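You operate a simulated robot arm through the tools that you are given. There is no shell and no other tool.

You are at the controls of a simulated two-armed robot. One attempt, no reset.

JOB
Pick up the corner post with the grey label with one hand, pass it to the other hand and put it on the lower shelf of the sorting bench.

Only the result counts: the job must be done as asked and must still hold three seconds after the hand-in. Knocking over, shifting, dropping, spilling or breaking anything else fails it.

ROBOT AND FRAMES
Two 7-joint arms with two-finger grippers on one trunk, on a base that moves. Base frame: it is fixed to the floor where the robot stands at the start and does not move with it; the origin is under the middle of the robot, x ahead of it, y to its left, z up. Lengths are in mm, angles in degrees, forces in N, time in s.
The left shoulder is at the start at [98, 175, 1025], the right one opposite. With the tool pointing down near the work surface each hand reaches from about 100 to 820 mm from the robot's upright axis, wherever it stands, measured 20 degrees to its own side. Places, roughly: corner post with the grey label (5x5x29 cm) [800, 3100, 400]; lower shelf of the sorting bench [-3100, 1300, 200]. Payload 2.94 kg a hand.
The tool frame of a hand sits at the grasp point between the pads (the TCP): z along the fingers, y along the line on which they close. The tips reach 30 mm beyond it. The gripper opens to 138 mm; its body begins 109 mm behind the TCP.
Orientation is that of the tool frame in the base frame, as a unit quaternion [w, x, y, z]. With the fingers straight down and closing along the base's y, the tool's x points along the base's -x, its y along +y and its z along -z.

CONTROLS
- The arms move only by the tool play_rows. It takes "left_steps", "right_steps" or both (then of equal length, played together; a hand with none holds still); each is a list of rows, each an object of numbers (a shift or turn left out is 0, a gripper value left out holds the last): "dx", "dy", "dz": the shift along the tool's x, y, z in mm; "rx", "ry", "rz": the turn, a rotation vector about the tool's x, y, z in degrees; "claw": the gripper command, from -1 (fully open) to 1 (shut), values between in proportion. In form: [{"dx": .., "dy": .., "dz": .., "rx": .., "ry": .., "rz": .., "claw": ..}, ...]. A call has 1 to 20 rows; each row is the pose to reach, as a shift and turn from the pose commanded when the call began, along the tool's axes at that moment. Each row takes 0.2 s and may step no farther than 50 mm and 8.6 degrees from the row before; otherwise, or with a gripper value out of range, the whole call is refused. A pose out of reach is approached as far as the arm can. The call stops where the force on the tool passes 40 N (or 10 N more than at its start, if that is more) or the arm is blocked; 0.2 s more then pass. The fingers move at their own pace (about 45 mm/s each) and stop on an object; they squeeze with about 38 N. The grip force told is the motor's: it shows also when the fingers shut on nothing. Time passes only in rows, and 0.2 s behind the last, so rows that repeat a pose let the fingers close. It gives the time, the measured TCP pose, the force on the tool (base axes), the opening and the grip force at its end, in the units of the frame above (readings bear some noise), with the torque about the TCP (base axes, N m) and any sound that the robot's microphone picked up.
- Cameras (640 x 400 px; columns grow to the right, rows downward): "scene" is now at [233.6, -1, 1492]; the picture's right is [0.05, -1.00, 0.00], its down [-0.75, -0.04, -0.66] and it looks along [0.66, 0.04, -0.75] (base axes); focal length 274 px, centre (320, 200). "left" rides on the left gripper at [71, -19, -146] in its tool frame; the picture's right is [0.26, 0.96, 0.00], its down [-0.85, 0.23, -0.48] and it looks along [-0.46, 0.12, 0.88] (tool axes); focal length 280 px, centre (320, 200). "right" rides on the right gripper at [71, 19, -146] in its tool frame; the picture's right is [-0.26, 0.96, 0.00], its down [-0.85, -0.23, -0.48] and it looks along [-0.46, -0.13, 0.88] (tool axes); focal length 280 px, centre (320, 200). There is no depth. A picture from a camera that has moved, and an enlarged one, comes with that camera's place and axes in the base frame and with its lens. The place of the scene camera against the robot may be out by one fixed shift of up to 12 mm in any direction.
- get_image(camera): a new picture of that camera. No time passes.
- move_column(by): moves the trunk up (or, below 0, down) by that many mm; the arms and the scene camera ride with it, the base frame stays. It gives what a move gives, with no picture.
- steer(legs): drives the robot by 1 to 6 legs, each [ahead, turn to the left] in mm and degrees, along the robot's own axes; the way and the turn of a leg run together, so that a leg with both is an arc; at most 1500 mm and 180 degrees a leg. The arms and the cameras ride along, it lands a little off, and it stops where it bumps. It gives what a move gives.
- pan_tilt(pan, tilt): turns the head with the scene camera to pan (to the left, within 120 degrees either way) and tilt (down, from -29 to 69), counted from straight ahead of the robot (the tilt from the chest, where the trunk bows). It gives what a move gives.
- inspect(camera, box): a new picture of the part [left, top, right, bottom] of that camera's present view, enlarged. No time passes.
- hand_in(): hands the job in; it is judged then, once.

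Nothing tells you exact positions but the pictures and the camera data. Unless the task says otherwise, let go and move clear before handing in.

The tools are called as name(argument=value, ...) on one line, values as JSON. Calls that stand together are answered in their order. play_rows: Moves the arms, as the interface text tells. Its arguments: {"type":"object","properties":{"left_steps":{"type":"array"},"right_steps":{"type":"array"}},"required":[]} The other tools are called the same way: move_column (by) moves the trunk up or down; steer (legs) drives the base; pan_tilt (pan, tilt) turns the head that bears the scene camera; get_image (camera) takes a picture; inspect (camera, box) takes an enlarged picture of a part of a camera's view; hand_in () hands the job in.

At the start:

```text
time: 0.0
left_position: [594.1, 196.1, 636.5]
left_tool_rot: [0.0, -0.001, 1.0, 0.0]
left_wrist_force: [-0.4, 0.9, 0.2]
left_torque: [0.01, -0.02, 0.0]
left_finger_gap: 137.9
left_finger_force: 0.1
right_position: [553.7, -196.9, 592.4]
right_tool_rot: [0.0, 0.0, 1.0, -0.001]
right_wrist_force: [-0.8, 0.0, -0.4]
right_torque: [0.0, 0.01, -0.01]
right_finger_gap: 138.1
right_finger_force: 0.1
trunk travel left (down, up): [-200.0, 534.0]
robot x, y, heading: [-1.1, 0.5, 0.0]
head pan, tilt (commanded): [3.0, 48.7]
```

scene: 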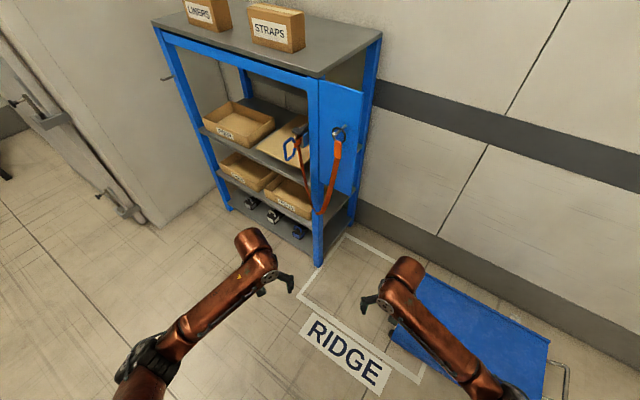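
right: 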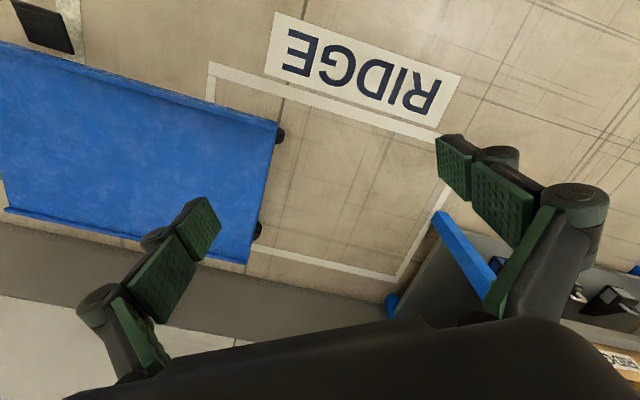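
left: 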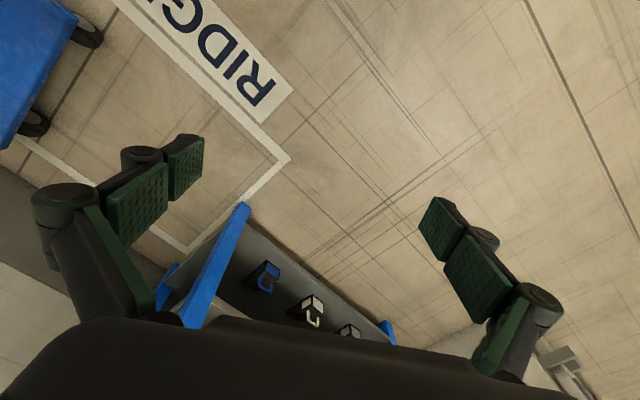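

I see a blue shelf rack ahead with both arms stretched in front of the robot; the post should be about 3 m to the left and the sorting bench about 3 m behind. First I look around with the head before driving.

pan_tilt(pan=75, tilt=20)

get_image(camera="scene")

pan_tilt(pan=120, tilt=20)

get_image(camera="scene")

pan_tilt(pan=-120, tilt=20)

get_image(camera="scene")

```text
time: 1.4
left_position: [594.4, 196.6, 636.7]
left_tool_rot: [0.0, -0.001, 1.0, 0.0]
left_wrist_force: [0.0, -0.6, -0.8]
left_torque: [0.0, 0.02, 0.0]
left_finger_gap: 138.1
left_finger_force: 0.1
right_position: [555.8, -196.6, 596.2]
right_tool_rot: [0.0, 0.001, 1.0, 0.0]
right_wrist_force: [-1.3, 0.4, 0.1]
right_torque: [-0.01, 0.02, -0.01]
right_finger_gap: 138.1
right_finger_force: 0.1
trunk travel left (down, up): [-200.0, 534.0]
robot x, y, heading: [-0.5, -0.0, -0.1]
head pan, tilt (commanded): [75.0, 20.0]
```

```text
taken
camera scene: at [179.7, 84.8, 1535.8], right [0.97, -0.26, 0.0], down [-0.09, -0.33, -0.94], along [0.24, 0.91, -0.34], focal length 274 px, centre (320, 200)
```

scene: 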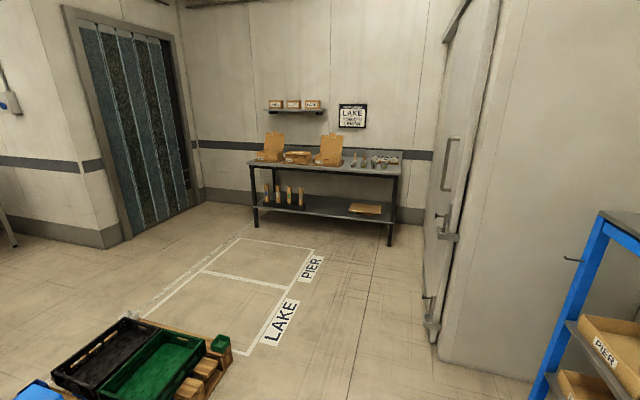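

```text
time: 2.6
left_position: [594.6, 198.1, 635.7]
left_tool_rot: [0.0, 0.0, 1.0, 0.001]
left_wrist_force: [-0.4, -0.4, -0.2]
left_torque: [0.02, -0.03, -0.04]
left_finger_gap: 138.0
left_finger_force: 0.0
right_position: [556.4, -196.6, 594.7]
right_tool_rot: [0.0, 0.0, 1.0, -0.001]
right_wrist_force: [0.9, -0.9, -0.2]
right_torque: [-0.01, 0.0, -0.02]
right_finger_gap: 137.9
right_finger_force: 0.1
trunk travel left (down, up): [-200.0, 534.0]
robot x, y, heading: [2.3, 0.3, 0.1]
head pan, tilt (commanded): [120.0, 20.0]
```

```text
taken
camera scene: at [109.0, 75.6, 1535.8], right [0.87, 0.5, 0.0], down [0.17, -0.3, -0.94], along [-0.47, 0.81, -0.34], focal length 274 px, centre (320, 200)
```

scene: 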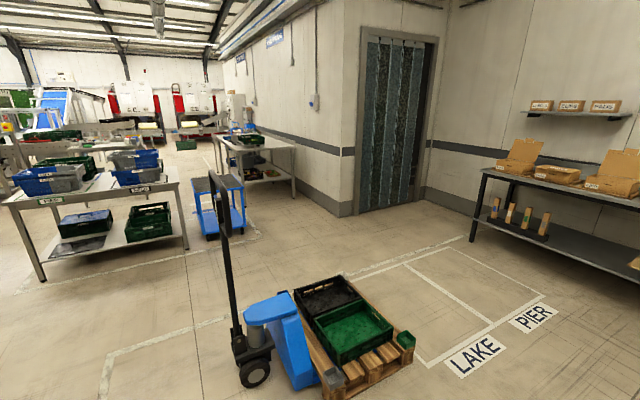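

```text
time: 6.0
left_position: [594.8, 196.9, 634.9]
left_tool_rot: [0.0, 0.0, 1.0, 0.0]
left_wrist_force: [0.1, -0.2, 1.3]
left_torque: [0.01, -0.03, -0.01]
left_finger_gap: 137.9
left_finger_force: 0.1
right_position: [554.8, -196.9, 594.5]
right_tool_rot: [0.0, 0.0, 1.0, 0.0]
right_wrist_force: [0.7, -0.1, 0.6]
right_torque: [-0.01, 0.03, -0.01]
right_finger_gap: 137.8
right_finger_force: 0.0
trunk travel left (down, up): [-200.0, 534.0]
robot x, y, heading: [1.3, -1.5, -0.0]
head pan, tilt (commanded): [-120.0, 20.0]
```

```text
taken
camera scene: at [109.0, -85.8, 1535.8], right [-0.87, 0.5, 0.0], down [0.17, 0.3, -0.94], along [-0.47, -0.81, -0.34], focal length 274 px, centre (320, 200)
```

scene: 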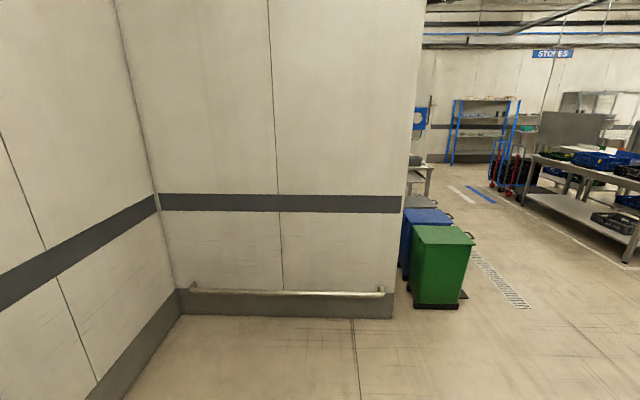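

The posts stand in a row on the low shelf of the bench to the left; the sorting bench is the metal table with crates behind-left. I'll zoom in on both.

pan_tilt(pan=75, tilt=20)

inspect(camera="scene", box=[230, 120, 430, 245])

pan_tilt(pan=120, tilt=25)

inspect(camera="scene", box=[0, 80, 240, 230])

```text
time: 8.8
left_position: [594.6, 196.2, 636.6]
left_tool_rot: [0.0, 0.0, 1.0, 0.0]
left_wrist_force: [-0.3, 0.2, 0.1]
left_torque: [-0.01, -0.01, -0.01]
left_finger_gap: 137.9
left_finger_force: 0.1
right_position: [554.7, -197.6, 593.9]
right_tool_rot: [0.0, 0.0, 1.0, -0.001]
right_wrist_force: [-0.6, 0.7, -0.1]
right_torque: [0.01, 0.01, 0.01]
right_finger_gap: 138.2
right_finger_force: 0.1
trunk travel left (down, up): [-200.0, 534.0]
robot x, y, heading: [-0.1, 1.1, -0.0]
head pan, tilt (commanded): [75.0, 20.0]
```

```text
3.20 times, centred on (330, 182) of scene
camera zoom: at [179.6, 84.8, 1535.8], right [0.97, -0.26, 0.0], down [-0.09, -0.33, -0.94], along [0.24, 0.91, -0.34], focal length 875 px, centre (288, 256)
```

zoom: 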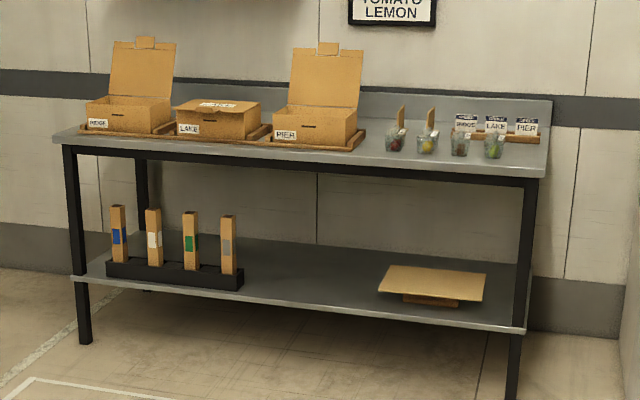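

```text
time: 9.9
left_position: [595.2, 196.7, 635.3]
left_tool_rot: [0.0, 0.0, 1.0, 0.0]
left_wrist_force: [-0.6, -0.3, 0.8]
left_torque: [0.01, 0.02, -0.02]
left_finger_gap: 138.2
left_finger_force: 0.0
right_position: [554.7, -196.0, 594.3]
right_tool_rot: [0.0, 0.0, 1.0, -0.001]
right_wrist_force: [0.3, 0.0, -0.2]
right_torque: [0.0, 0.01, -0.01]
right_finger_gap: 138.1
right_finger_force: 0.0
trunk travel left (down, up): [-200.0, 534.0]
robot x, y, heading: [-2.1, 2.4, 0.2]
head pan, tilt (commanded): [120.0, 25.0]
```

```text
2.67 times, centred on (120, 155) of scene
camera zoom: at [109.5, 74.7, 1527.7], right [0.87, 0.5, 0.0], down [0.21, -0.37, -0.91], along [-0.45, 0.79, -0.42], focal length 729 px, centre (853, 320)
```

zoom: 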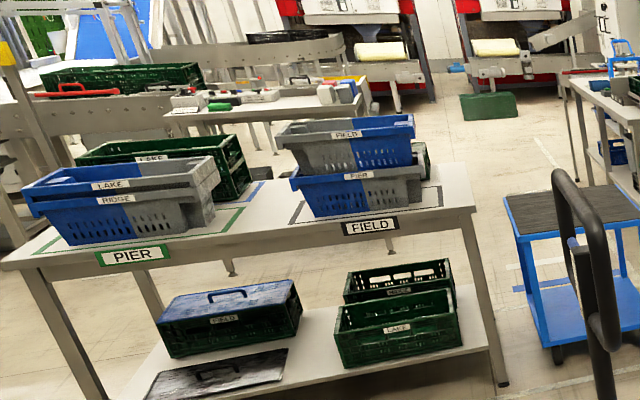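

The grey-label post is the rightmost of four standing in a black rack on the low shelf (about x 790, y 3100–3300). I'll turn and drive toward it along a line that stays clear of the pallet on the left, then look again.

steer(legs=[[0, 65], [1400, 0], [0, 25]])

pan_tilt(pan=0, tilt=30)

get_image(camera="scene")

```text
time: 21.1
left_position: [408.2, 1870.4, 635.4]
left_tool_rot: [0.0, -0.706, 0.708, -0.001]
left_wrist_force: [0.3, 0.3, -0.3]
left_torque: [0.0, -0.04, -0.02]
left_finger_gap: 138.1
left_finger_force: 0.1
right_position: [801.8, 1829.0, 593.8]
right_tool_rot: [0.0, -0.706, 0.708, 0.0]
right_wrist_force: [-0.2, -0.2, 0.1]
right_torque: [-0.04, -0.05, 0.0]
right_finger_gap: 138.0
right_finger_force: 0.1
trunk travel left (down, up): [-200.0, 534.0]
robot x, y, heading: [605.5, 1274.0, 89.8]
head pan, tilt (commanded): [120.0, 25.0]
```

```text
time: 23.1
left_position: [407.9, 1869.3, 636.1]
left_tool_rot: [0.0, -0.706, 0.708, -0.001]
left_wrist_force: [0.0, 0.5, -1.4]
left_torque: [-0.03, 0.03, -0.01]
left_finger_gap: 137.9
left_finger_force: 0.0
right_position: [802.9, 1829.5, 595.1]
right_tool_rot: [0.001, -0.706, 0.708, 0.0]
right_wrist_force: [1.0, 1.4, 0.4]
right_torque: [0.0, -0.05, 0.02]
right_finger_gap: 138.1
right_finger_force: 0.0
trunk travel left (down, up): [-200.0, 534.0]
robot x, y, heading: [601.5, 1278.0, 89.9]
head pan, tilt (commanded): [0.0, 30.0]
```

```text
taken
camera scene: at [608.4, 1511.0, 1519.7], right [1.0, 0.0, 0.0], down [0.0, -0.5, -0.87], along [0.0, 0.87, -0.5], focal length 274 px, centre (320, 200)
```

scene: 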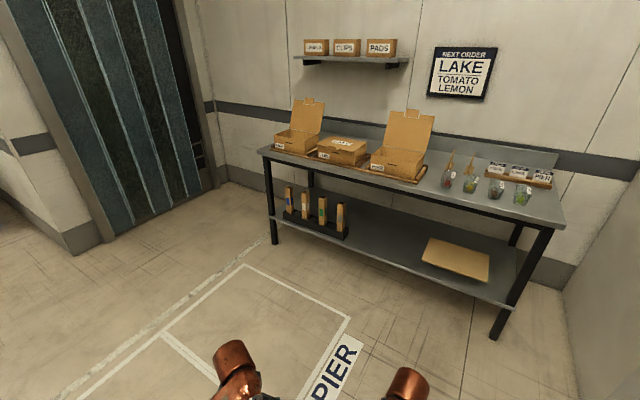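

The bench stands oblique: its front runs from about (216, 3393) to (1657, 2508), so squarely facing it means a heading near 58°. I'll zoom in on the posts for better measurement.

inspect(camera="scene", box=[250, 140, 410, 240])

inspect(camera="scene", box=[400, 180, 600, 345])

```text
4.00 times, centred on (330, 190) of scene
camera zoom: at [608.4, 1511.0, 1519.7], right [1.0, 0.0, 0.0], down [0.0, -0.5, -0.87], along [0.0, 0.87, -0.5], focal length 1094 px, centre (280, 240)
```

zoom: 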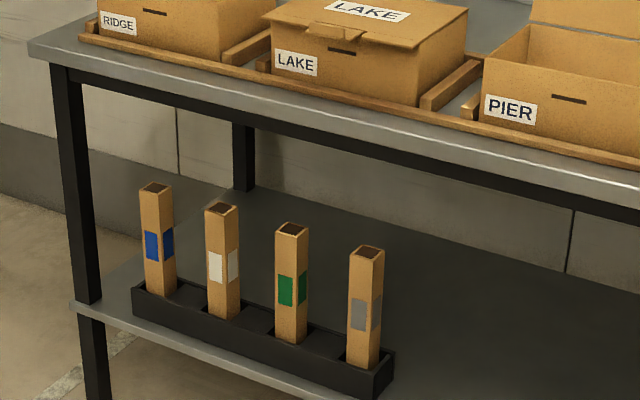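

```text
2.42 times, centred on (500, 262) of scene
camera zoom: at [608.4, 1511.0, 1519.7], right [1.0, 0.0, 0.0], down [0.0, -0.5, -0.87], along [0.0, 0.87, -0.5], focal length 663 px, centre (-116, 48)
```

zoom: 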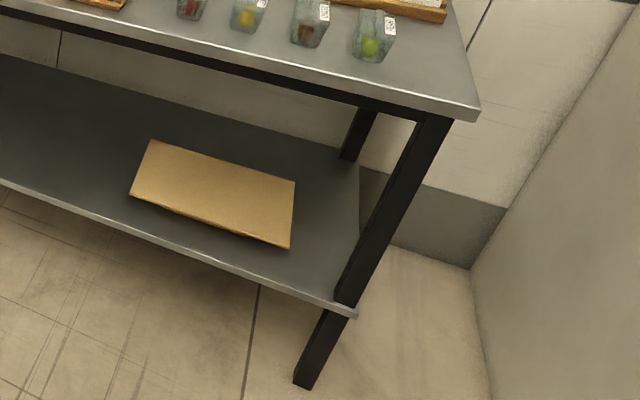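

The posts are hollow square tubes in a black tray, 150 mm apart along the bench direction (about −32°); the grey one is near (755, 3104) with its top around z 560. I'll drive to a stance about 1 m off, facing the bench squarely, and look again.

steer(legs=[[500, 0], [0, 43], [790, 0], [0, -75]])

pan_tilt(pan=-8, tilt=42)

get_image(camera="scene")

```text
time: 35.1
left_position: [228.5, 2959.6, 635.7]
left_tool_rot: [0.0, -0.479, 0.878, 0.0]
left_wrist_force: [0.6, -0.9, -0.8]
left_torque: [0.03, 0.02, -0.02]
left_finger_gap: 137.8
left_finger_force: 0.0
right_position: [536.7, 2713.8, 594.6]
right_tool_rot: [0.001, -0.477, 0.879, 0.001]
right_wrist_force: [0.3, 0.1, -0.1]
right_torque: [-0.03, 0.02, 0.03]
right_finger_gap: 138.0
right_finger_force: 0.0
trunk travel left (down, up): [-200.0, 534.0]
robot x, y, heading: [67.5, 2356.8, 57.1]
head pan, tilt (commanded): [0.0, 30.0]
```

```text
time: 35.8
left_position: [226.5, 2959.8, 636.2]
left_tool_rot: [0.0, -0.478, 0.879, 0.0]
left_wrist_force: [-0.3, -0.2, 0.5]
left_torque: [-0.01, -0.02, -0.02]
left_finger_gap: 137.9
left_finger_force: 0.1
right_position: [537.1, 2713.4, 595.0]
right_tool_rot: [0.0, -0.478, 0.878, 0.0]
right_wrist_force: [-0.1, -0.6, -0.6]
right_torque: [0.0, 0.04, 0.03]
right_finger_gap: 138.2
right_finger_force: 0.2
trunk travel left (down, up): [-200.0, 534.0]
robot x, y, heading: [73.5, 2355.1, 57.2]
head pan, tilt (commanded): [-8.0, 42.0]
```

```text
taken
camera scene: at [211.8, 2538.7, 1501.5], right [0.76, -0.65, 0.0], down [-0.44, -0.51, -0.74], along [0.49, 0.56, -0.67], focal length 274 px, centre (320, 200)
```

scene: 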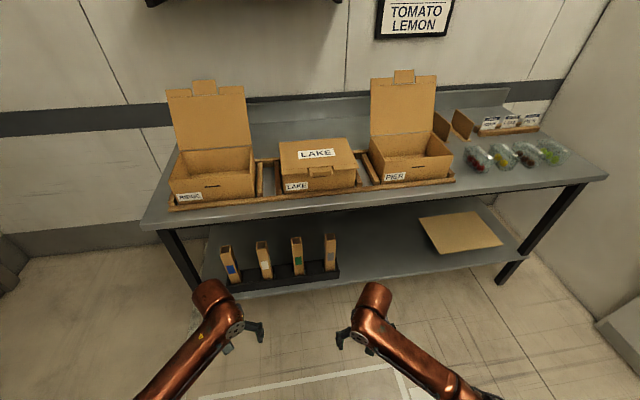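

inspect(camera="scene", box=[210, 225, 370, 300])

inspect(camera="scene", box=[130, 150, 610, 310])

```text
4.00 times, centred on (290, 262) of scene
camera zoom: at [211.8, 2538.7, 1501.5], right [0.76, -0.65, 0.0], down [-0.44, -0.51, -0.74], along [0.49, 0.56, -0.67], focal length 1094 px, centre (440, -50)
```

zoom: 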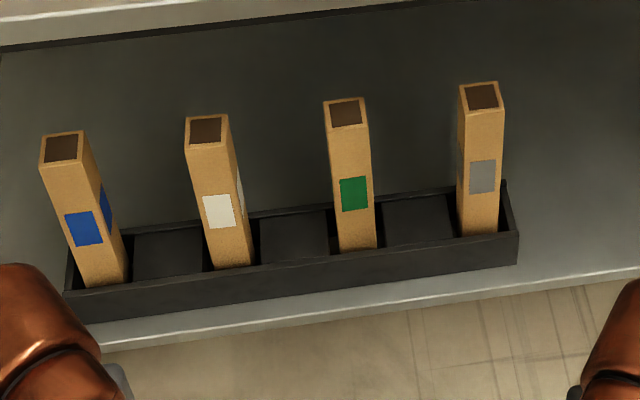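

```text
1.33 times, centred on (370, 230) of scene
camera zoom: at [211.8, 2538.7, 1501.5], right [0.76, -0.65, 0.0], down [-0.44, -0.51, -0.74], along [0.49, 0.56, -0.67], focal length 365 px, centre (253, 160)
```

zoom: 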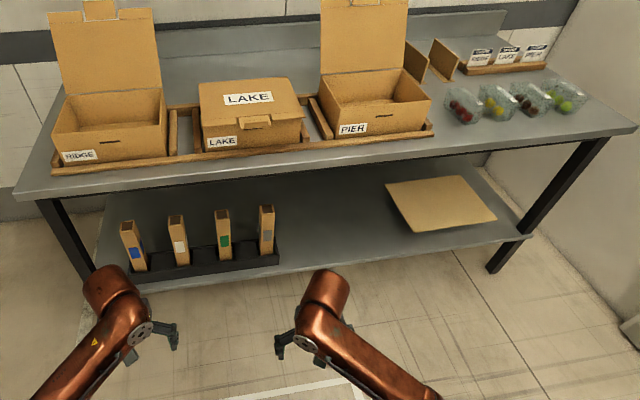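

The grey post's top works out at about (758, 3101, 577), roughly 1 m ahead and 170 mm to the right of the robot; the shelf is about z 280 and the bench-top edge overhangs at about 880 mm ahead. Now I turn the right hand to point forward (fingers closing sideways) and pull the left arm back while still clear of the bench.

play_rows(right_steps=[{"ry": -8.2, "dz": 6, "claw": -0.45}, {"ry": -16.4, "dz": 12}, {"ry": -24.6, "dz": 18}, {"ry": -32.8, "dz": 24}, {"ry": -41, "dz": 30}, {"ry": -49.2, "dz": 36}, {"ry": -57.4, "dz": 42}, {"ry": -65.6, "dz": 48}, {"ry": -73.8, "dz": 54}, {"ry": -82, "dz": 60}, {"ry": -90, "dz": 64, "dx": 10}, {"ry": -90, "dz": 64, "dx": 14}], left_steps=[{"dx": 20}, {"dx": 40}, {"dx": 60}, {"dx": 80}, {"dx": 100}, {"dx": 120}, {"dx": 140}, {"dx": 160}, {"dx": 180}, {"dx": 200}, {"dx": 200}, {"dx": 200}])

get_image(camera="scene")

get_image(camera="right")

```text
time: 38.1
left_position: [125.7, 2802.7, 626.0]
left_tool_rot: [0.0, -0.478, 0.878, -0.001]
left_wrist_force: [-1.0, 0.3, 0.2]
left_torque: [-0.02, -0.09, -0.01]
left_finger_gap: 137.9
left_finger_force: 0.1
left hand out of reach, approached as far as the arm can: row 10, 11
right_position: [586.3, 2658.3, 516.4]
right_tool_rot: [0.584, -0.474, 0.607, 0.258]
right_wrist_force: [-0.1, 0.0, -0.5]
right_torque: [0.0, 0.02, -0.05]
right_finger_gap: 99.8
right_finger_force: 0.1
trunk travel left (down, up): [-200.0, 534.0]
robot x, y, heading: [69.4, 2358.8, 57.5]
head pan, tilt (commanded): [-8.0, 42.0]
stopped in row 11 (right hand): the arm was blocked; the commanded pose is now the measured one
```

```text
taken
camera scene: at [209.7, 2539.7, 1501.5], right [0.76, -0.65, 0.0], down [-0.44, -0.51, -0.74], along [0.49, 0.56, -0.67], focal length 274 px, centre (320, 200)
```

scene: 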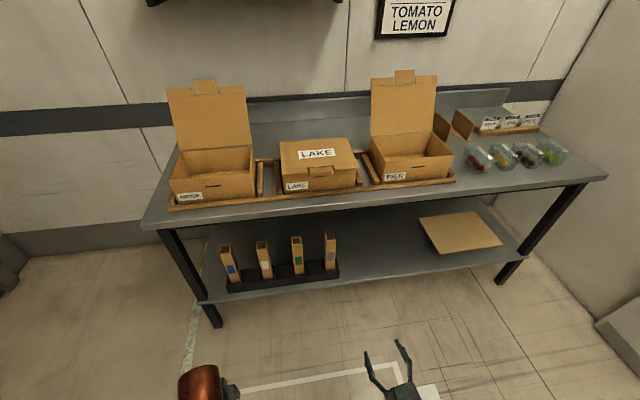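

```text
taken
camera right: at [511.4, 2521.5, 469.5], right [-0.88, 0.48, 0.02], down [-0.13, -0.28, 0.95], along [0.46, 0.83, 0.3], focal length 280 px, centre (320, 200)
```

right: 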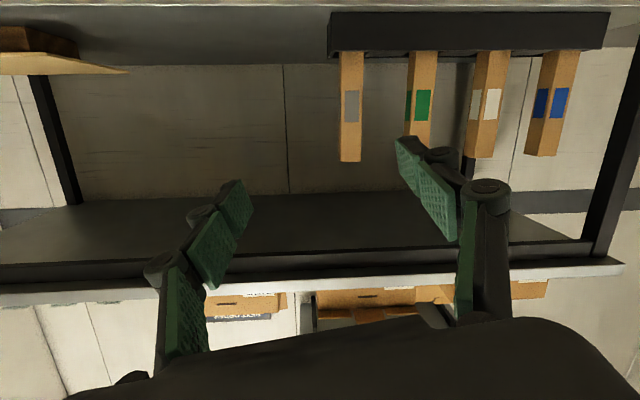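

The hand is nearly horizontal, but the arm was blocked just short of the target with some roll, likely a wrist limit because the shoulder is high. I'll lower the trunk to make this posture easier.

move_column(by=-190)

```text
time: 40.1
left_position: [113.8, 2779.1, 366.1]
left_tool_rot: [-0.116, -0.474, 0.871, -0.06]
left_wrist_force: [0.2, -0.5, -0.6]
left_torque: [-0.02, -0.01, 0.0]
left_finger_gap: 137.7
left_finger_force: 0.1
right_position: [593.7, 2648.6, 321.3]
right_tool_rot: [0.582, -0.484, 0.603, 0.251]
right_wrist_force: [-0.3, 0.5, 0.1]
right_torque: [0.07, 0.0, 0.02]
right_finger_gap: 99.9
right_finger_force: 0.0
trunk travel left (down, up): [-10.0, 724.0]
robot x, y, heading: [70.6, 2351.5, 57.1]
head pan, tilt (commanded): [-8.0, 42.0]
```

The trunk is down; the left arm moved a bit but is clear of everything. Now I raise the right hand to z≈530, level it and centre it to the post's line.

play_rows(right_steps=[{"dx": -28.6, "dy": 6, "dz": -3.1, "rx": 0.7, "ry": -1.33, "rz": 1.97}, {"dx": -57.3, "dy": 12, "dz": -6.2, "rx": 1.4, "ry": -2.67, "rz": 3.94}, {"dx": -85.9, "dy": 18, "dz": -9.4, "rx": 2.1, "ry": -4.0, "rz": 5.9}, {"dx": -114.5, "dy": 24, "dz": -12.5, "rx": 2.8, "ry": -5.34, "rz": 7.9}, {"dx": -143, "dy": 30, "dz": -15.6, "rx": 3.5, "ry": -6.67, "rz": 9.85}, {"dx": -172, "dy": 36, "dz": -18.7, "rx": 4.2, "ry": -8.0, "rz": 11.8}, {"dx": -200.5, "dy": 42, "dz": -21.9, "rx": 4.9, "ry": -9.3, "rz": 13.8}, {"dx": -229, "dy": 47.8, "dz": -25, "rx": 5.57, "ry": -10.68, "rz": 15.77}, {"dx": -229, "dy": 47.8, "dz": -25, "rx": 5.57, "ry": -10.68, "rz": 15.77}])

get_image(camera="right")

get_image(camera="scene")

```text
time: 41.2
left_position: [112.4, 2779.4, 366.3]
left_tool_rot: [-0.115, -0.475, 0.87, -0.061]
left_wrist_force: [0.3, 0.0, 0.0]
left_torque: [-0.02, 0.0, 0.0]
left_finger_gap: 137.8
left_finger_force: 0.0
right_position: [561.6, 2678.9, 437.0]
right_tool_rot: [0.612, -0.464, 0.571, 0.291]
right_wrist_force: [0.1, -0.3, -0.7]
right_torque: [0.12, -0.05, 0.02]
right_finger_gap: 100.0
right_finger_force: 0.0
trunk travel left (down, up): [-10.0, 724.0]
robot x, y, heading: [70.4, 2353.6, 57.0]
head pan, tilt (commanded): [-8.0, 42.0]
stopped in row 5 (right hand): the arm was blocked; the commanded pose is now the measured one
```

```text
taken
camera right: at [494.6, 2543.6, 375.2], right [-0.9, 0.43, 0.03], down [-0.15, -0.37, 0.92], along [0.41, 0.82, 0.4], focal length 280 px, centre (320, 200)
```

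right: 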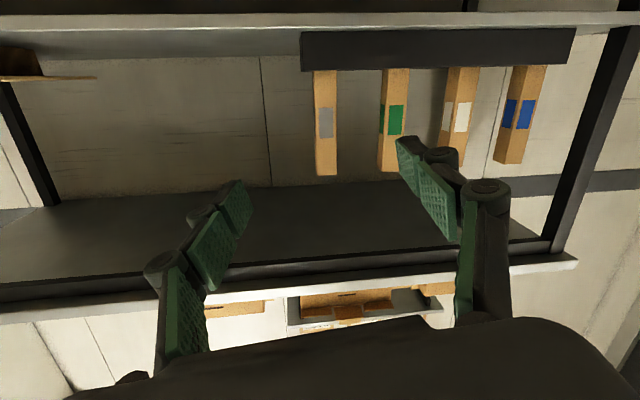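

```text
taken
camera scene: at [317.7, 2699.3, 1279.7], right [0.76, -0.65, 0.0], down [-0.44, -0.51, -0.74], along [0.48, 0.56, -0.67], focal length 274 px, centre (320, 200)
```

scene: 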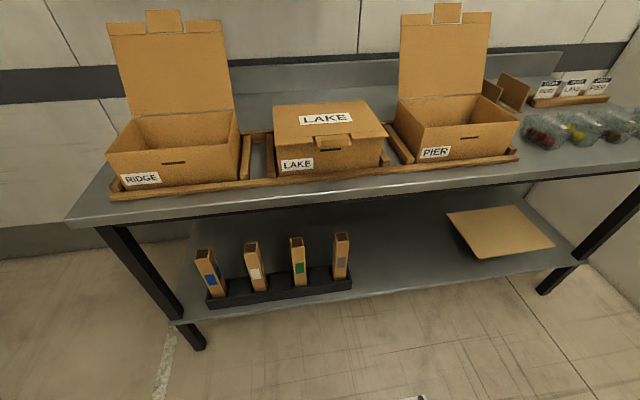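

Lowering the trunk also bows it forward about 190 mm, so the hand is now too close to the shoulder. I'll extend the right hand forward (still short of the bench edge) while levelling it.

play_rows(right_steps=[{"dx": -15, "dy": 0.5, "dz": 32}, {"dx": -30, "dy": 1, "dz": 65}, {"dx": -45, "dy": 1.5, "dz": 97, "rx": 1.2, "ry": -0.7, "rz": 2.3}, {"dx": -60, "dy": 2, "dz": 129, "rx": 2.4, "ry": -1.3, "rz": 4.6}, {"dx": -75, "dy": 2.5, "dz": 161, "rx": 3.5, "ry": -2, "rz": 7}, {"dx": -90, "dy": 3, "dz": 193, "rx": 4.7, "ry": -2.6, "rz": 9.3}, {"dx": -105, "dy": 3.5, "dz": 225, "rx": 5.9, "ry": -3.3, "rz": 11.6}, {"dx": -119, "dy": 4.3, "dz": 258, "rx": 7.08, "ry": -3.92, "rz": 13.91}, {"dx": -119, "dy": 4.3, "dz": 258, "rx": 7.08, "ry": -3.92, "rz": 13.91}])

get_image(camera="scene")

```text
time: 42.2
left_position: [112.6, 2781.7, 363.3]
left_tool_rot: [-0.115, -0.473, 0.871, -0.065]
left_wrist_force: [-0.5, 0.6, -1.3]
left_torque: [0.01, 0.0, 0.0]
left_finger_gap: 137.9
left_finger_force: 0.2
right_position: [588.6, 2707.9, 394.5]
right_tool_rot: [0.558, -0.476, 0.635, 0.244]
right_wrist_force: [-0.5, -0.2, -0.2]
right_torque: [0.01, -0.01, -0.02]
right_finger_gap: 100.0
right_finger_force: 0.0
trunk travel left (down, up): [-10.0, 724.0]
robot x, y, heading: [71.4, 2352.6, 57.1]
head pan, tilt (commanded): [-8.0, 42.0]
stopped in row 4 (right hand): the arm was blocked; the commanded pose is now the measured one
```

```text
taken
camera scene: at [316.0, 2708.0, 1277.1], right [0.76, -0.65, 0.0], down [-0.44, -0.51, -0.74], along [0.49, 0.56, -0.67], focal length 274 px, centre (320, 200)
```

scene: 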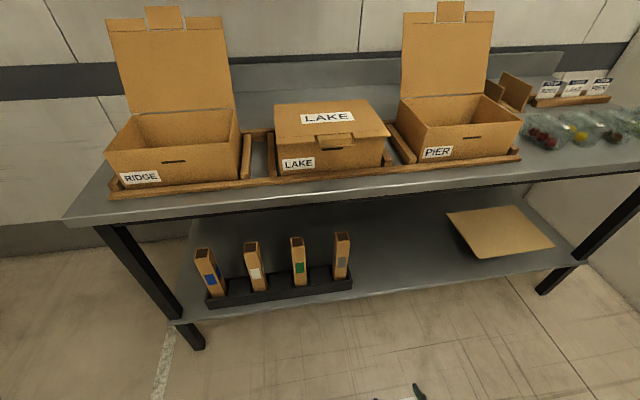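

The arm is blocked again well short of the target; I need to see its configuration, so I tilt the head down.

pan_tilt(pan=-15, tilt=69)

get_image(camera="scene")

get_image(camera="left")

get_image(camera="right")

```text
time: 43.1
left_position: [113.5, 2780.5, 363.8]
left_tool_rot: [-0.115, -0.473, 0.871, -0.064]
left_wrist_force: [-0.4, -0.5, 0.7]
left_torque: [-0.01, 0.05, 0.01]
left_finger_gap: 137.9
left_finger_force: 0.1
right_position: [588.5, 2707.0, 393.9]
right_tool_rot: [0.558, -0.474, 0.635, 0.244]
right_wrist_force: [0.3, 0.2, 0.2]
right_torque: [-0.01, -0.01, -0.02]
right_finger_gap: 100.0
right_finger_force: 0.0
trunk travel left (down, up): [-10.0, 724.0]
robot x, y, heading: [75.5, 2353.7, 57.2]
head pan, tilt (commanded): [-15.0, 68.8]
```

```text
taken
camera scene: at [302.6, 2679.8, 1244.8], right [0.67, -0.74, 0.0], down [-0.69, -0.63, -0.36], along [0.27, 0.24, -0.93], focal length 274 px, centre (320, 200)
```

scene: 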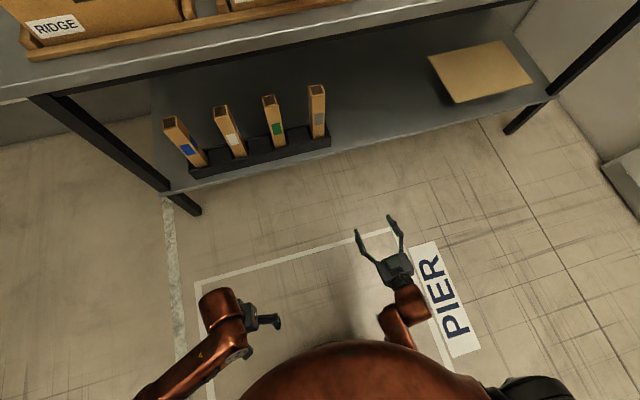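

```text
taken
camera left: at [113.0, 2744.6, 523.7], right [-0.95, 0.31, 0.06], down [0.32, 0.92, 0.24], along [0.01, 0.25, -0.97], focal length 280 px, centre (320, 200)
```

left: 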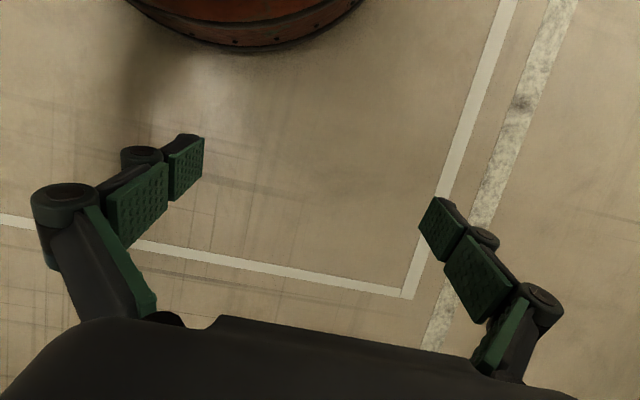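

```text
taken
camera right: at [508.0, 2569.0, 359.5], right [-0.87, 0.5, 0.03], down [-0.09, -0.22, 0.97], along [0.49, 0.84, 0.23], focal length 280 px, centre (320, 200)
```

right: 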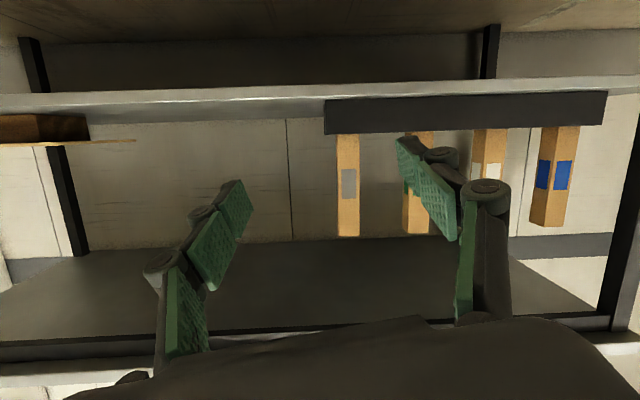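

The elbow sits out to the side, so the wrist hits its limit in this folded posture. I'll raise the trunk again, bring the right hand back to pointing down, and then rotate it to horizontal with the arm stretched out.

move_column(by=190)

get_image(camera="scene")

```text
time: 45.2
left_position: [113.4, 2779.2, 555.1]
left_tool_rot: [-0.115, -0.473, 0.871, -0.063]
left_wrist_force: [0.4, 0.5, -0.5]
left_torque: [0.01, 0.04, 0.02]
left_finger_gap: 138.2
left_finger_force: 0.2
right_position: [589.7, 2707.9, 585.8]
right_tool_rot: [0.56, -0.472, 0.634, 0.248]
right_wrist_force: [-0.1, 0.1, -0.2]
right_torque: [0.04, -0.01, 0.04]
right_finger_gap: 99.9
right_finger_force: 0.0
trunk travel left (down, up): [-200.0, 534.0]
robot x, y, heading: [68.2, 2356.5, 57.1]
head pan, tilt (commanded): [-15.0, 68.8]
```

```text
taken
camera scene: at [198.7, 2513.2, 1468.0], right [0.67, -0.74, 0.0], down [-0.69, -0.63, -0.36], along [0.27, 0.24, -0.93], focal length 274 px, centre (320, 200)
```

scene: 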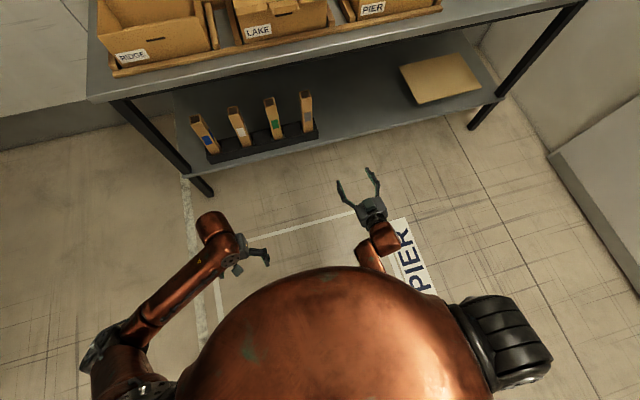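

The trunk is up and hand positions follow. Now I try stretching the right arm straight forward in its present orientation to unfold the elbow.

play_rows(right_steps=[{"dx": -7, "dy": -3.4, "dz": 29}, {"dx": -14, "dy": -6.7, "dz": 58}, {"dx": -21, "dy": -10, "dz": 87}, {"dx": -27.6, "dy": -13.4, "dz": 116}, {"dx": -34.5, "dy": -16.8, "dz": 145}, {"dx": -34.5, "dy": -16.8, "dz": 145}])

get_image(camera="scene")

```text
time: 46.6
left_position: [114.5, 2779.3, 555.3]
left_tool_rot: [-0.114, -0.474, 0.871, -0.063]
left_wrist_force: [-0.1, -0.2, 0.2]
left_torque: [0.0, 0.02, 0.02]
left_finger_gap: 137.9
left_finger_force: 0.1
right_position: [670.6, 2833.4, 587.4]
right_tool_rot: [0.561, -0.472, 0.634, 0.248]
right_wrist_force: [-0.6, 0.0, 0.5]
right_torque: [0.0, 0.0, -0.02]
right_finger_gap: 100.2
right_finger_force: 0.0
trunk travel left (down, up): [-200.0, 534.0]
robot x, y, heading: [76.1, 2349.7, 56.9]
head pan, tilt (commanded): [-15.0, 68.8]
```

```text
taken
camera scene: at [198.6, 2513.0, 1468.2], right [0.67, -0.74, 0.0], down [-0.69, -0.63, -0.36], along [0.27, 0.24, -0.93], focal length 274 px, centre (320, 200)
```

scene: 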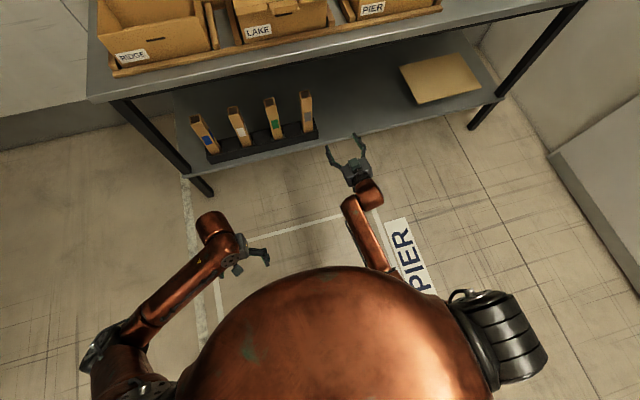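

Stretching works: the hand is now about 728 mm ahead. Next I level and square the hand and shift it left onto the post's line.

play_rows(right_steps=[{"dx": 2.6, "dy": 10, "dz": 1.8, "rx": 0.5, "ry": -1.8, "rz": 1.6}, {"dx": 5.2, "dy": 20, "dz": 3.5, "rx": 1.0, "ry": -3.5, "rz": 3.3}, {"dx": 7.7, "dy": 30, "dz": 5.3, "rx": 1.6, "ry": -5.3, "rz": 4.9}, {"dx": 10.3, "dy": 40, "dz": 7, "rx": 2.1, "ry": -7, "rz": 6.5}, {"dx": 12.9, "dy": 50, "dz": 8.8, "rx": 2.6, "ry": -8.8, "rz": 8.1}, {"dx": 15.5, "dy": 60, "dz": 10.6, "rx": 3.1, "ry": -10.6, "rz": 9.8}, {"dx": 18, "dy": 70, "dz": 12.3, "rx": 3.6, "ry": -12.3, "rz": 11.4}, {"dx": 20.6, "dy": 79.4, "dz": 14.1, "rx": 4.15, "ry": -14.1, "rz": 13.03}, {"dx": 20.6, "dy": 79.4, "dz": 14.1, "rx": 4.15, "ry": -14.1, "rz": 13.03}])

get_image(camera="right")

get_image(camera="scene")

```text
time: 48.8
left_position: [113.5, 2779.2, 555.0]
left_tool_rot: [-0.113, -0.473, 0.872, -0.062]
left_wrist_force: [0.3, 0.3, -0.6]
left_torque: [-0.02, 0.02, -0.02]
left_finger_gap: 138.2
left_finger_force: 0.0
right_position: [665.9, 2842.5, 547.1]
right_tool_rot: [0.643, -0.378, 0.594, 0.302]
right_wrist_force: [0.0, -0.2, 0.9]
right_torque: [0.0, 0.0, 0.01]
right_finger_gap: 100.0
right_finger_force: 0.2
trunk travel left (down, up): [-200.0, 534.0]
robot x, y, heading: [67.8, 2352.2, 57.3]
head pan, tilt (commanded): [-15.0, 68.8]
stopped in row 9 (right hand): the arm was blocked; the commanded pose is now the measured one
```

```text
taken
camera right: at [580.1, 2726.3, 472.0], right [-0.84, 0.53, 0.14], down [-0.16, -0.47, 0.87], along [0.52, 0.7, 0.48], focal length 280 px, centre (320, 200)
```

right: 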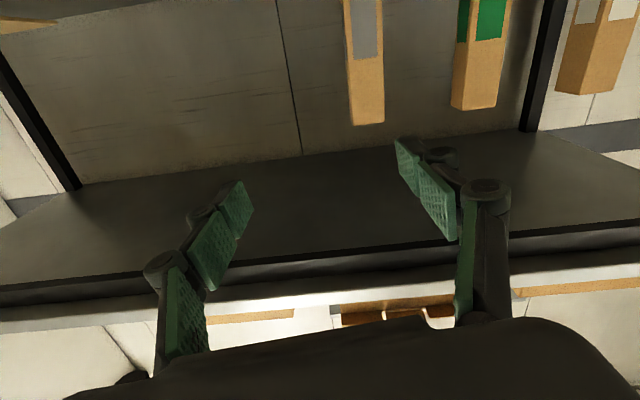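

```text
taken
camera scene: at [198.6, 2512.8, 1468.3], right [0.67, -0.74, 0.0], down [-0.69, -0.63, -0.36], along [0.27, 0.24, -0.93], focal length 274 px, centre (320, 200)
```

scene: 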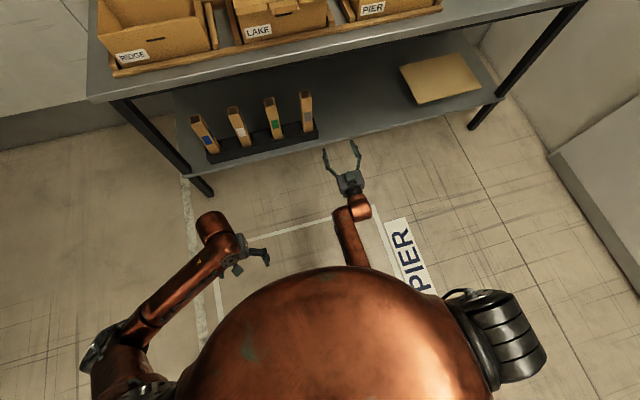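

The hand is now level and pointing at heading ≈57.6°, with about 7° of roll left and about 235 mm to the right. I'll try extending a little more while removing the roll.

play_rows(right_steps=[{"dz": 20}, {"dz": 40, "rz": 2}, {"dz": 60, "rz": 4}, {"dz": 70, "rz": 6}, {"dz": 70, "rz": 7.3}, {"dz": 70, "rz": 7.3}])

```text
time: 50.2
left_position: [114.0, 2779.6, 555.1]
left_tool_rot: [-0.114, -0.474, 0.871, -0.062]
left_wrist_force: [0.0, 0.0, -0.1]
left_torque: [-0.02, 0.0, -0.02]
left_finger_gap: 138.1
left_finger_force: 0.1
right_position: [700.7, 2902.6, 546.7]
right_tool_rot: [0.621, -0.338, 0.618, 0.344]
right_wrist_force: [0.2, 1.1, 0.8]
right_torque: [-0.01, 0.0, 0.0]
right_finger_gap: 100.2
right_finger_force: 0.0
trunk travel left (down, up): [-200.0, 534.0]
robot x, y, heading: [66.5, 2352.7, 56.9]
head pan, tilt (commanded): [-15.0, 68.8]
```

The hand is now level and square (heading 57.7°) at about 802 mm ahead and 232 mm right of the robot. I'll use the hand camera to refine the post's position before driving.

get_image(camera="right")

pan_tilt(pan=-8, tilt=50)

get_image(camera="scene")

inspect(camera="scene", box=[220, 160, 420, 285])

```text
taken
camera right: at [606.4, 2791.3, 473.5], right [-0.82, 0.51, 0.27], down [-0.06, -0.53, 0.84], along [0.58, 0.67, 0.47], focal length 280 px, centre (320, 200)
```

right: 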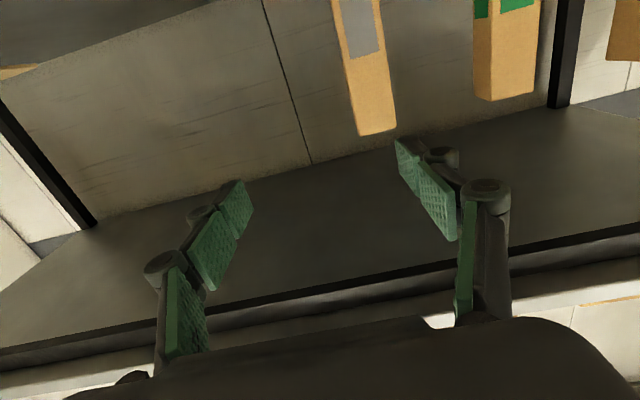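

```text
time: 51.0
left_position: [113.5, 2779.5, 554.9]
left_tool_rot: [-0.114, -0.474, 0.871, -0.063]
left_wrist_force: [-0.4, 0.2, -0.6]
left_torque: [0.0, -0.02, 0.0]
left_finger_gap: 138.1
left_finger_force: 0.2
right_position: [701.0, 2902.2, 547.1]
right_tool_rot: [0.621, -0.339, 0.617, 0.345]
right_wrist_force: [0.2, 0.3, -0.2]
right_torque: [-0.01, 0.01, 0.01]
right_finger_gap: 100.0
right_finger_force: 0.1
trunk travel left (down, up): [-200.0, 534.0]
robot x, y, heading: [69.7, 2356.5, 57.0]
head pan, tilt (commanded): [-8.0, 50.0]
```

```text
taken
camera scene: at [207.4, 2533.6, 1490.1], right [0.76, -0.65, 0.0], down [-0.5, -0.58, -0.64], along [0.42, 0.49, -0.77], focal length 274 px, centre (320, 200)
```

scene: 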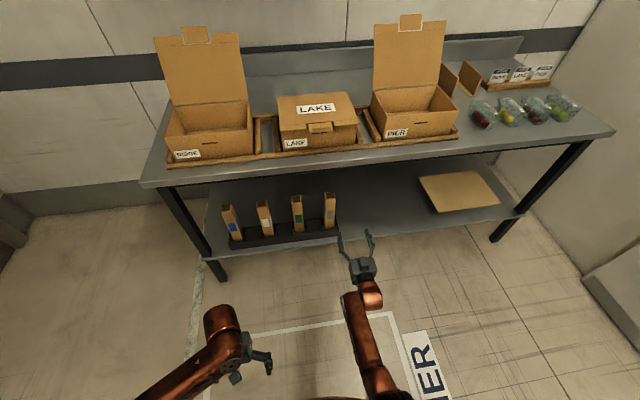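

```text
3.20 times, centred on (320, 222) of scene
camera zoom: at [207.4, 2533.6, 1490.1], right [0.76, -0.65, 0.0], down [-0.5, -0.58, -0.64], along [0.42, 0.49, -0.77], focal length 875 px, centre (320, 128)
```

zoom: 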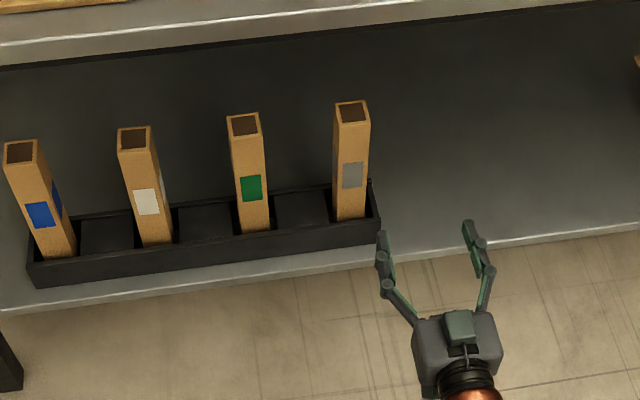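

The post is at about (761, 3110), top z≈577, and the scene camera reads about 5 px off compared with the gripper. The hand needs the robot about 60 mm further left, so I back off at an angle, straighten, and come forward squarely, stopping about 100 mm short.

steer(legs=[[0, -17.2], [-153, 0], [0, 18.1], [250, 0]])

get_image(camera="right")

get_image(camera="scene")

inspect(camera="scene", box=[220, 160, 420, 285])

```text
time: 55.8
left_position: [121.1, 2891.5, 554.2]
left_tool_rot: [-0.113, -0.479, 0.868, -0.063]
left_wrist_force: [-0.1, -0.5, -0.1]
left_torque: [-0.02, -0.01, 0.0]
left_finger_gap: 137.9
left_finger_force: 0.0
right_position: [706.5, 3023.1, 544.9]
right_tool_rot: [0.619, -0.342, 0.616, 0.348]
right_wrist_force: [0.3, 0.0, -0.1]
right_torque: [0.03, -0.05, 0.0]
right_finger_gap: 100.0
right_finger_force: 0.2
trunk travel left (down, up): [-200.0, 534.0]
robot x, y, heading: [84.7, 2466.7, 58.1]
head pan, tilt (commanded): [-8.0, 50.0]
```

```text
taken
camera right: at [614.4, 2909.5, 473.0], right [-0.82, 0.5, 0.27], down [-0.05, -0.53, 0.84], along [0.57, 0.68, 0.46], focal length 280 px, centre (320, 200)
```

right: 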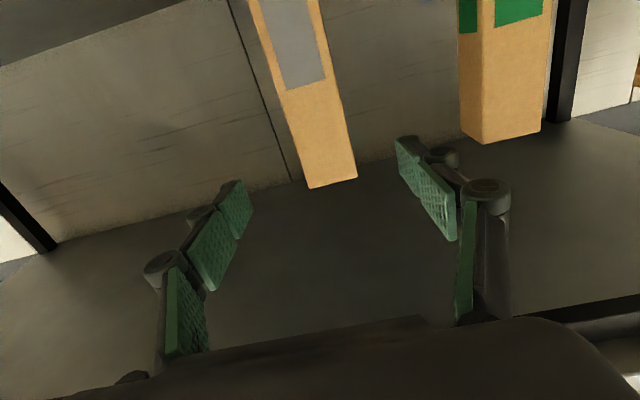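

```text
taken
camera scene: at [218.8, 2647.0, 1490.1], right [0.77, -0.64, 0.0], down [-0.49, -0.59, -0.64], along [0.41, 0.49, -0.77], focal length 274 px, centre (320, 200)
```

scene: 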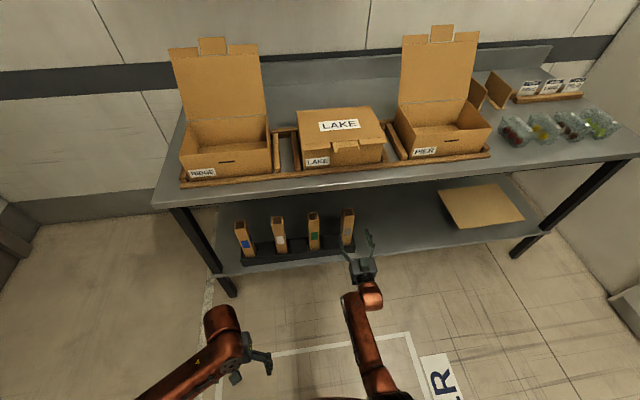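

```text
3.20 times, centred on (320, 222) of scene
camera zoom: at [218.8, 2647.0, 1490.1], right [0.77, -0.64, 0.0], down [-0.49, -0.59, -0.64], along [0.41, 0.49, -0.77], focal length 875 px, centre (320, 128)
```

zoom: 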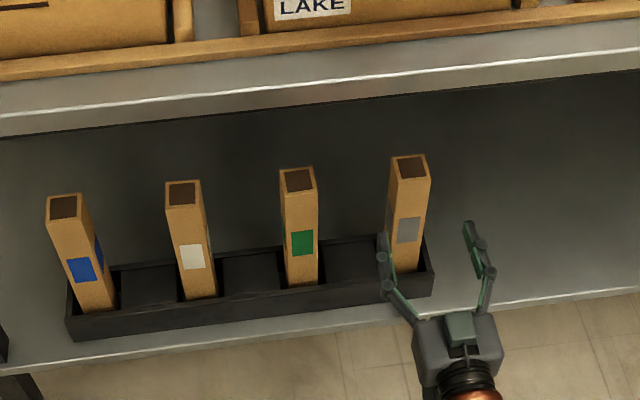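

The hand's axis is aligned with the post (lateral offset about 0), its front face 73 mm ahead of the TCP and its top at z≈576. I'll drive forward 80 mm so the post enters between the fingers.

steer(legs=[[80, 0]])

get_image(camera="right")

inspect(camera="scene", box=[260, 180, 460, 305])

```text
time: 56.9
left_position: [163.8, 2958.2, 554.7]
left_tool_rot: [-0.114, -0.48, 0.867, -0.063]
left_wrist_force: [0.0, 1.0, -1.4]
left_torque: [-0.08, 0.08, 0.0]
left_finger_gap: 137.9
left_finger_force: 0.0
right_position: [749.5, 3091.2, 546.0]
right_tool_rot: [0.619, -0.342, 0.615, 0.349]
right_wrist_force: [0.8, 1.0, -0.3]
right_torque: [0.07, -0.03, -0.04]
right_finger_gap: 100.2
right_finger_force: 0.1
trunk travel left (down, up): [-200.0, 534.0]
robot x, y, heading: [129.9, 2535.7, 57.9]
head pan, tilt (commanded): [-8.0, 50.0]
```

```text
taken
camera right: at [656.7, 2977.6, 472.7], right [-0.82, 0.5, 0.27], down [-0.05, -0.53, 0.84], along [0.57, 0.68, 0.46], focal length 280 px, centre (320, 200)
```

right: 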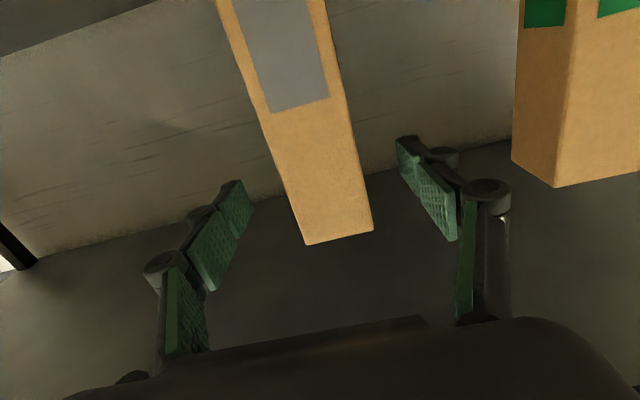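

```text
3.20 times, centred on (360, 242) of scene
camera zoom: at [261.8, 2715.7, 1490.0], right [0.77, -0.64, 0.0], down [-0.49, -0.59, -0.64], along [0.41, 0.49, -0.77], focal length 875 px, centre (192, 64)
```

zoom: 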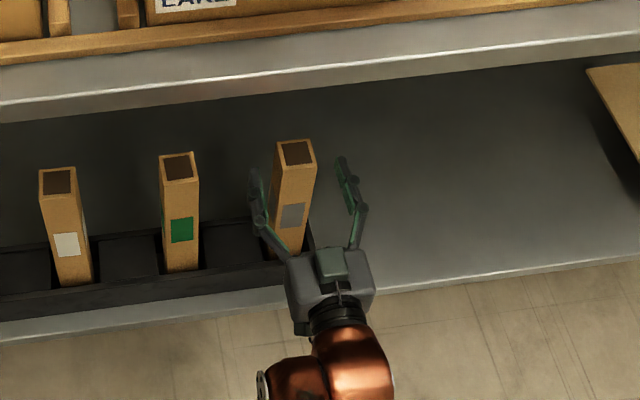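

The post now sits between the fingers, its centre about 20 mm ahead of the TCP and 2 mm to the left. I move 18 mm forward and 14 mm down, then close the gripper.

play_rows(right_steps=[{"dx": 7, "dy": 1, "dz": 9}, {"dx": 14, "dy": 2, "dz": 18}, {"dx": 14, "dy": 2, "dz": 18}])

get_image(camera="right")

```text
time: 57.7
left_position: [164.4, 2959.7, 554.8]
left_tool_rot: [-0.114, -0.48, 0.868, -0.063]
left_wrist_force: [0.0, -0.1, -0.6]
left_torque: [-0.01, 0.01, 0.0]
left_finger_gap: 137.8
left_finger_force: 0.0
right_position: [756.7, 3106.7, 533.8]
right_tool_rot: [0.618, -0.344, 0.615, 0.348]
right_wrist_force: [0.5, 0.7, 0.0]
right_torque: [0.02, 0.02, 0.01]
right_finger_gap: 100.0
right_finger_force: 0.0
trunk travel left (down, up): [-200.0, 534.0]
robot x, y, heading: [125.3, 2530.1, 58.1]
head pan, tilt (commanded): [-8.0, 50.0]
```

```text
taken
camera right: at [664.7, 2993.8, 459.5], right [-0.82, 0.5, 0.27], down [-0.05, -0.53, 0.84], along [0.57, 0.68, 0.47], focal length 280 px, centre (320, 200)
```

right: 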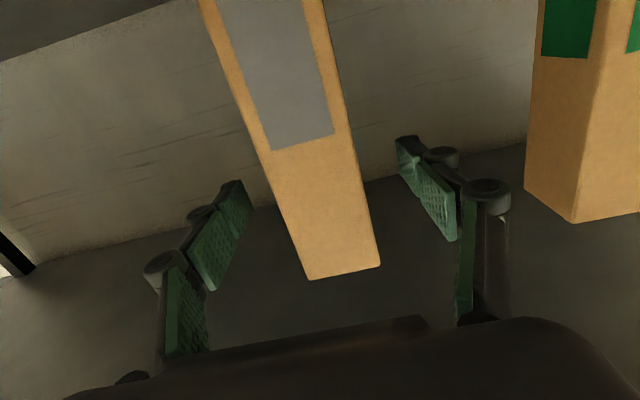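

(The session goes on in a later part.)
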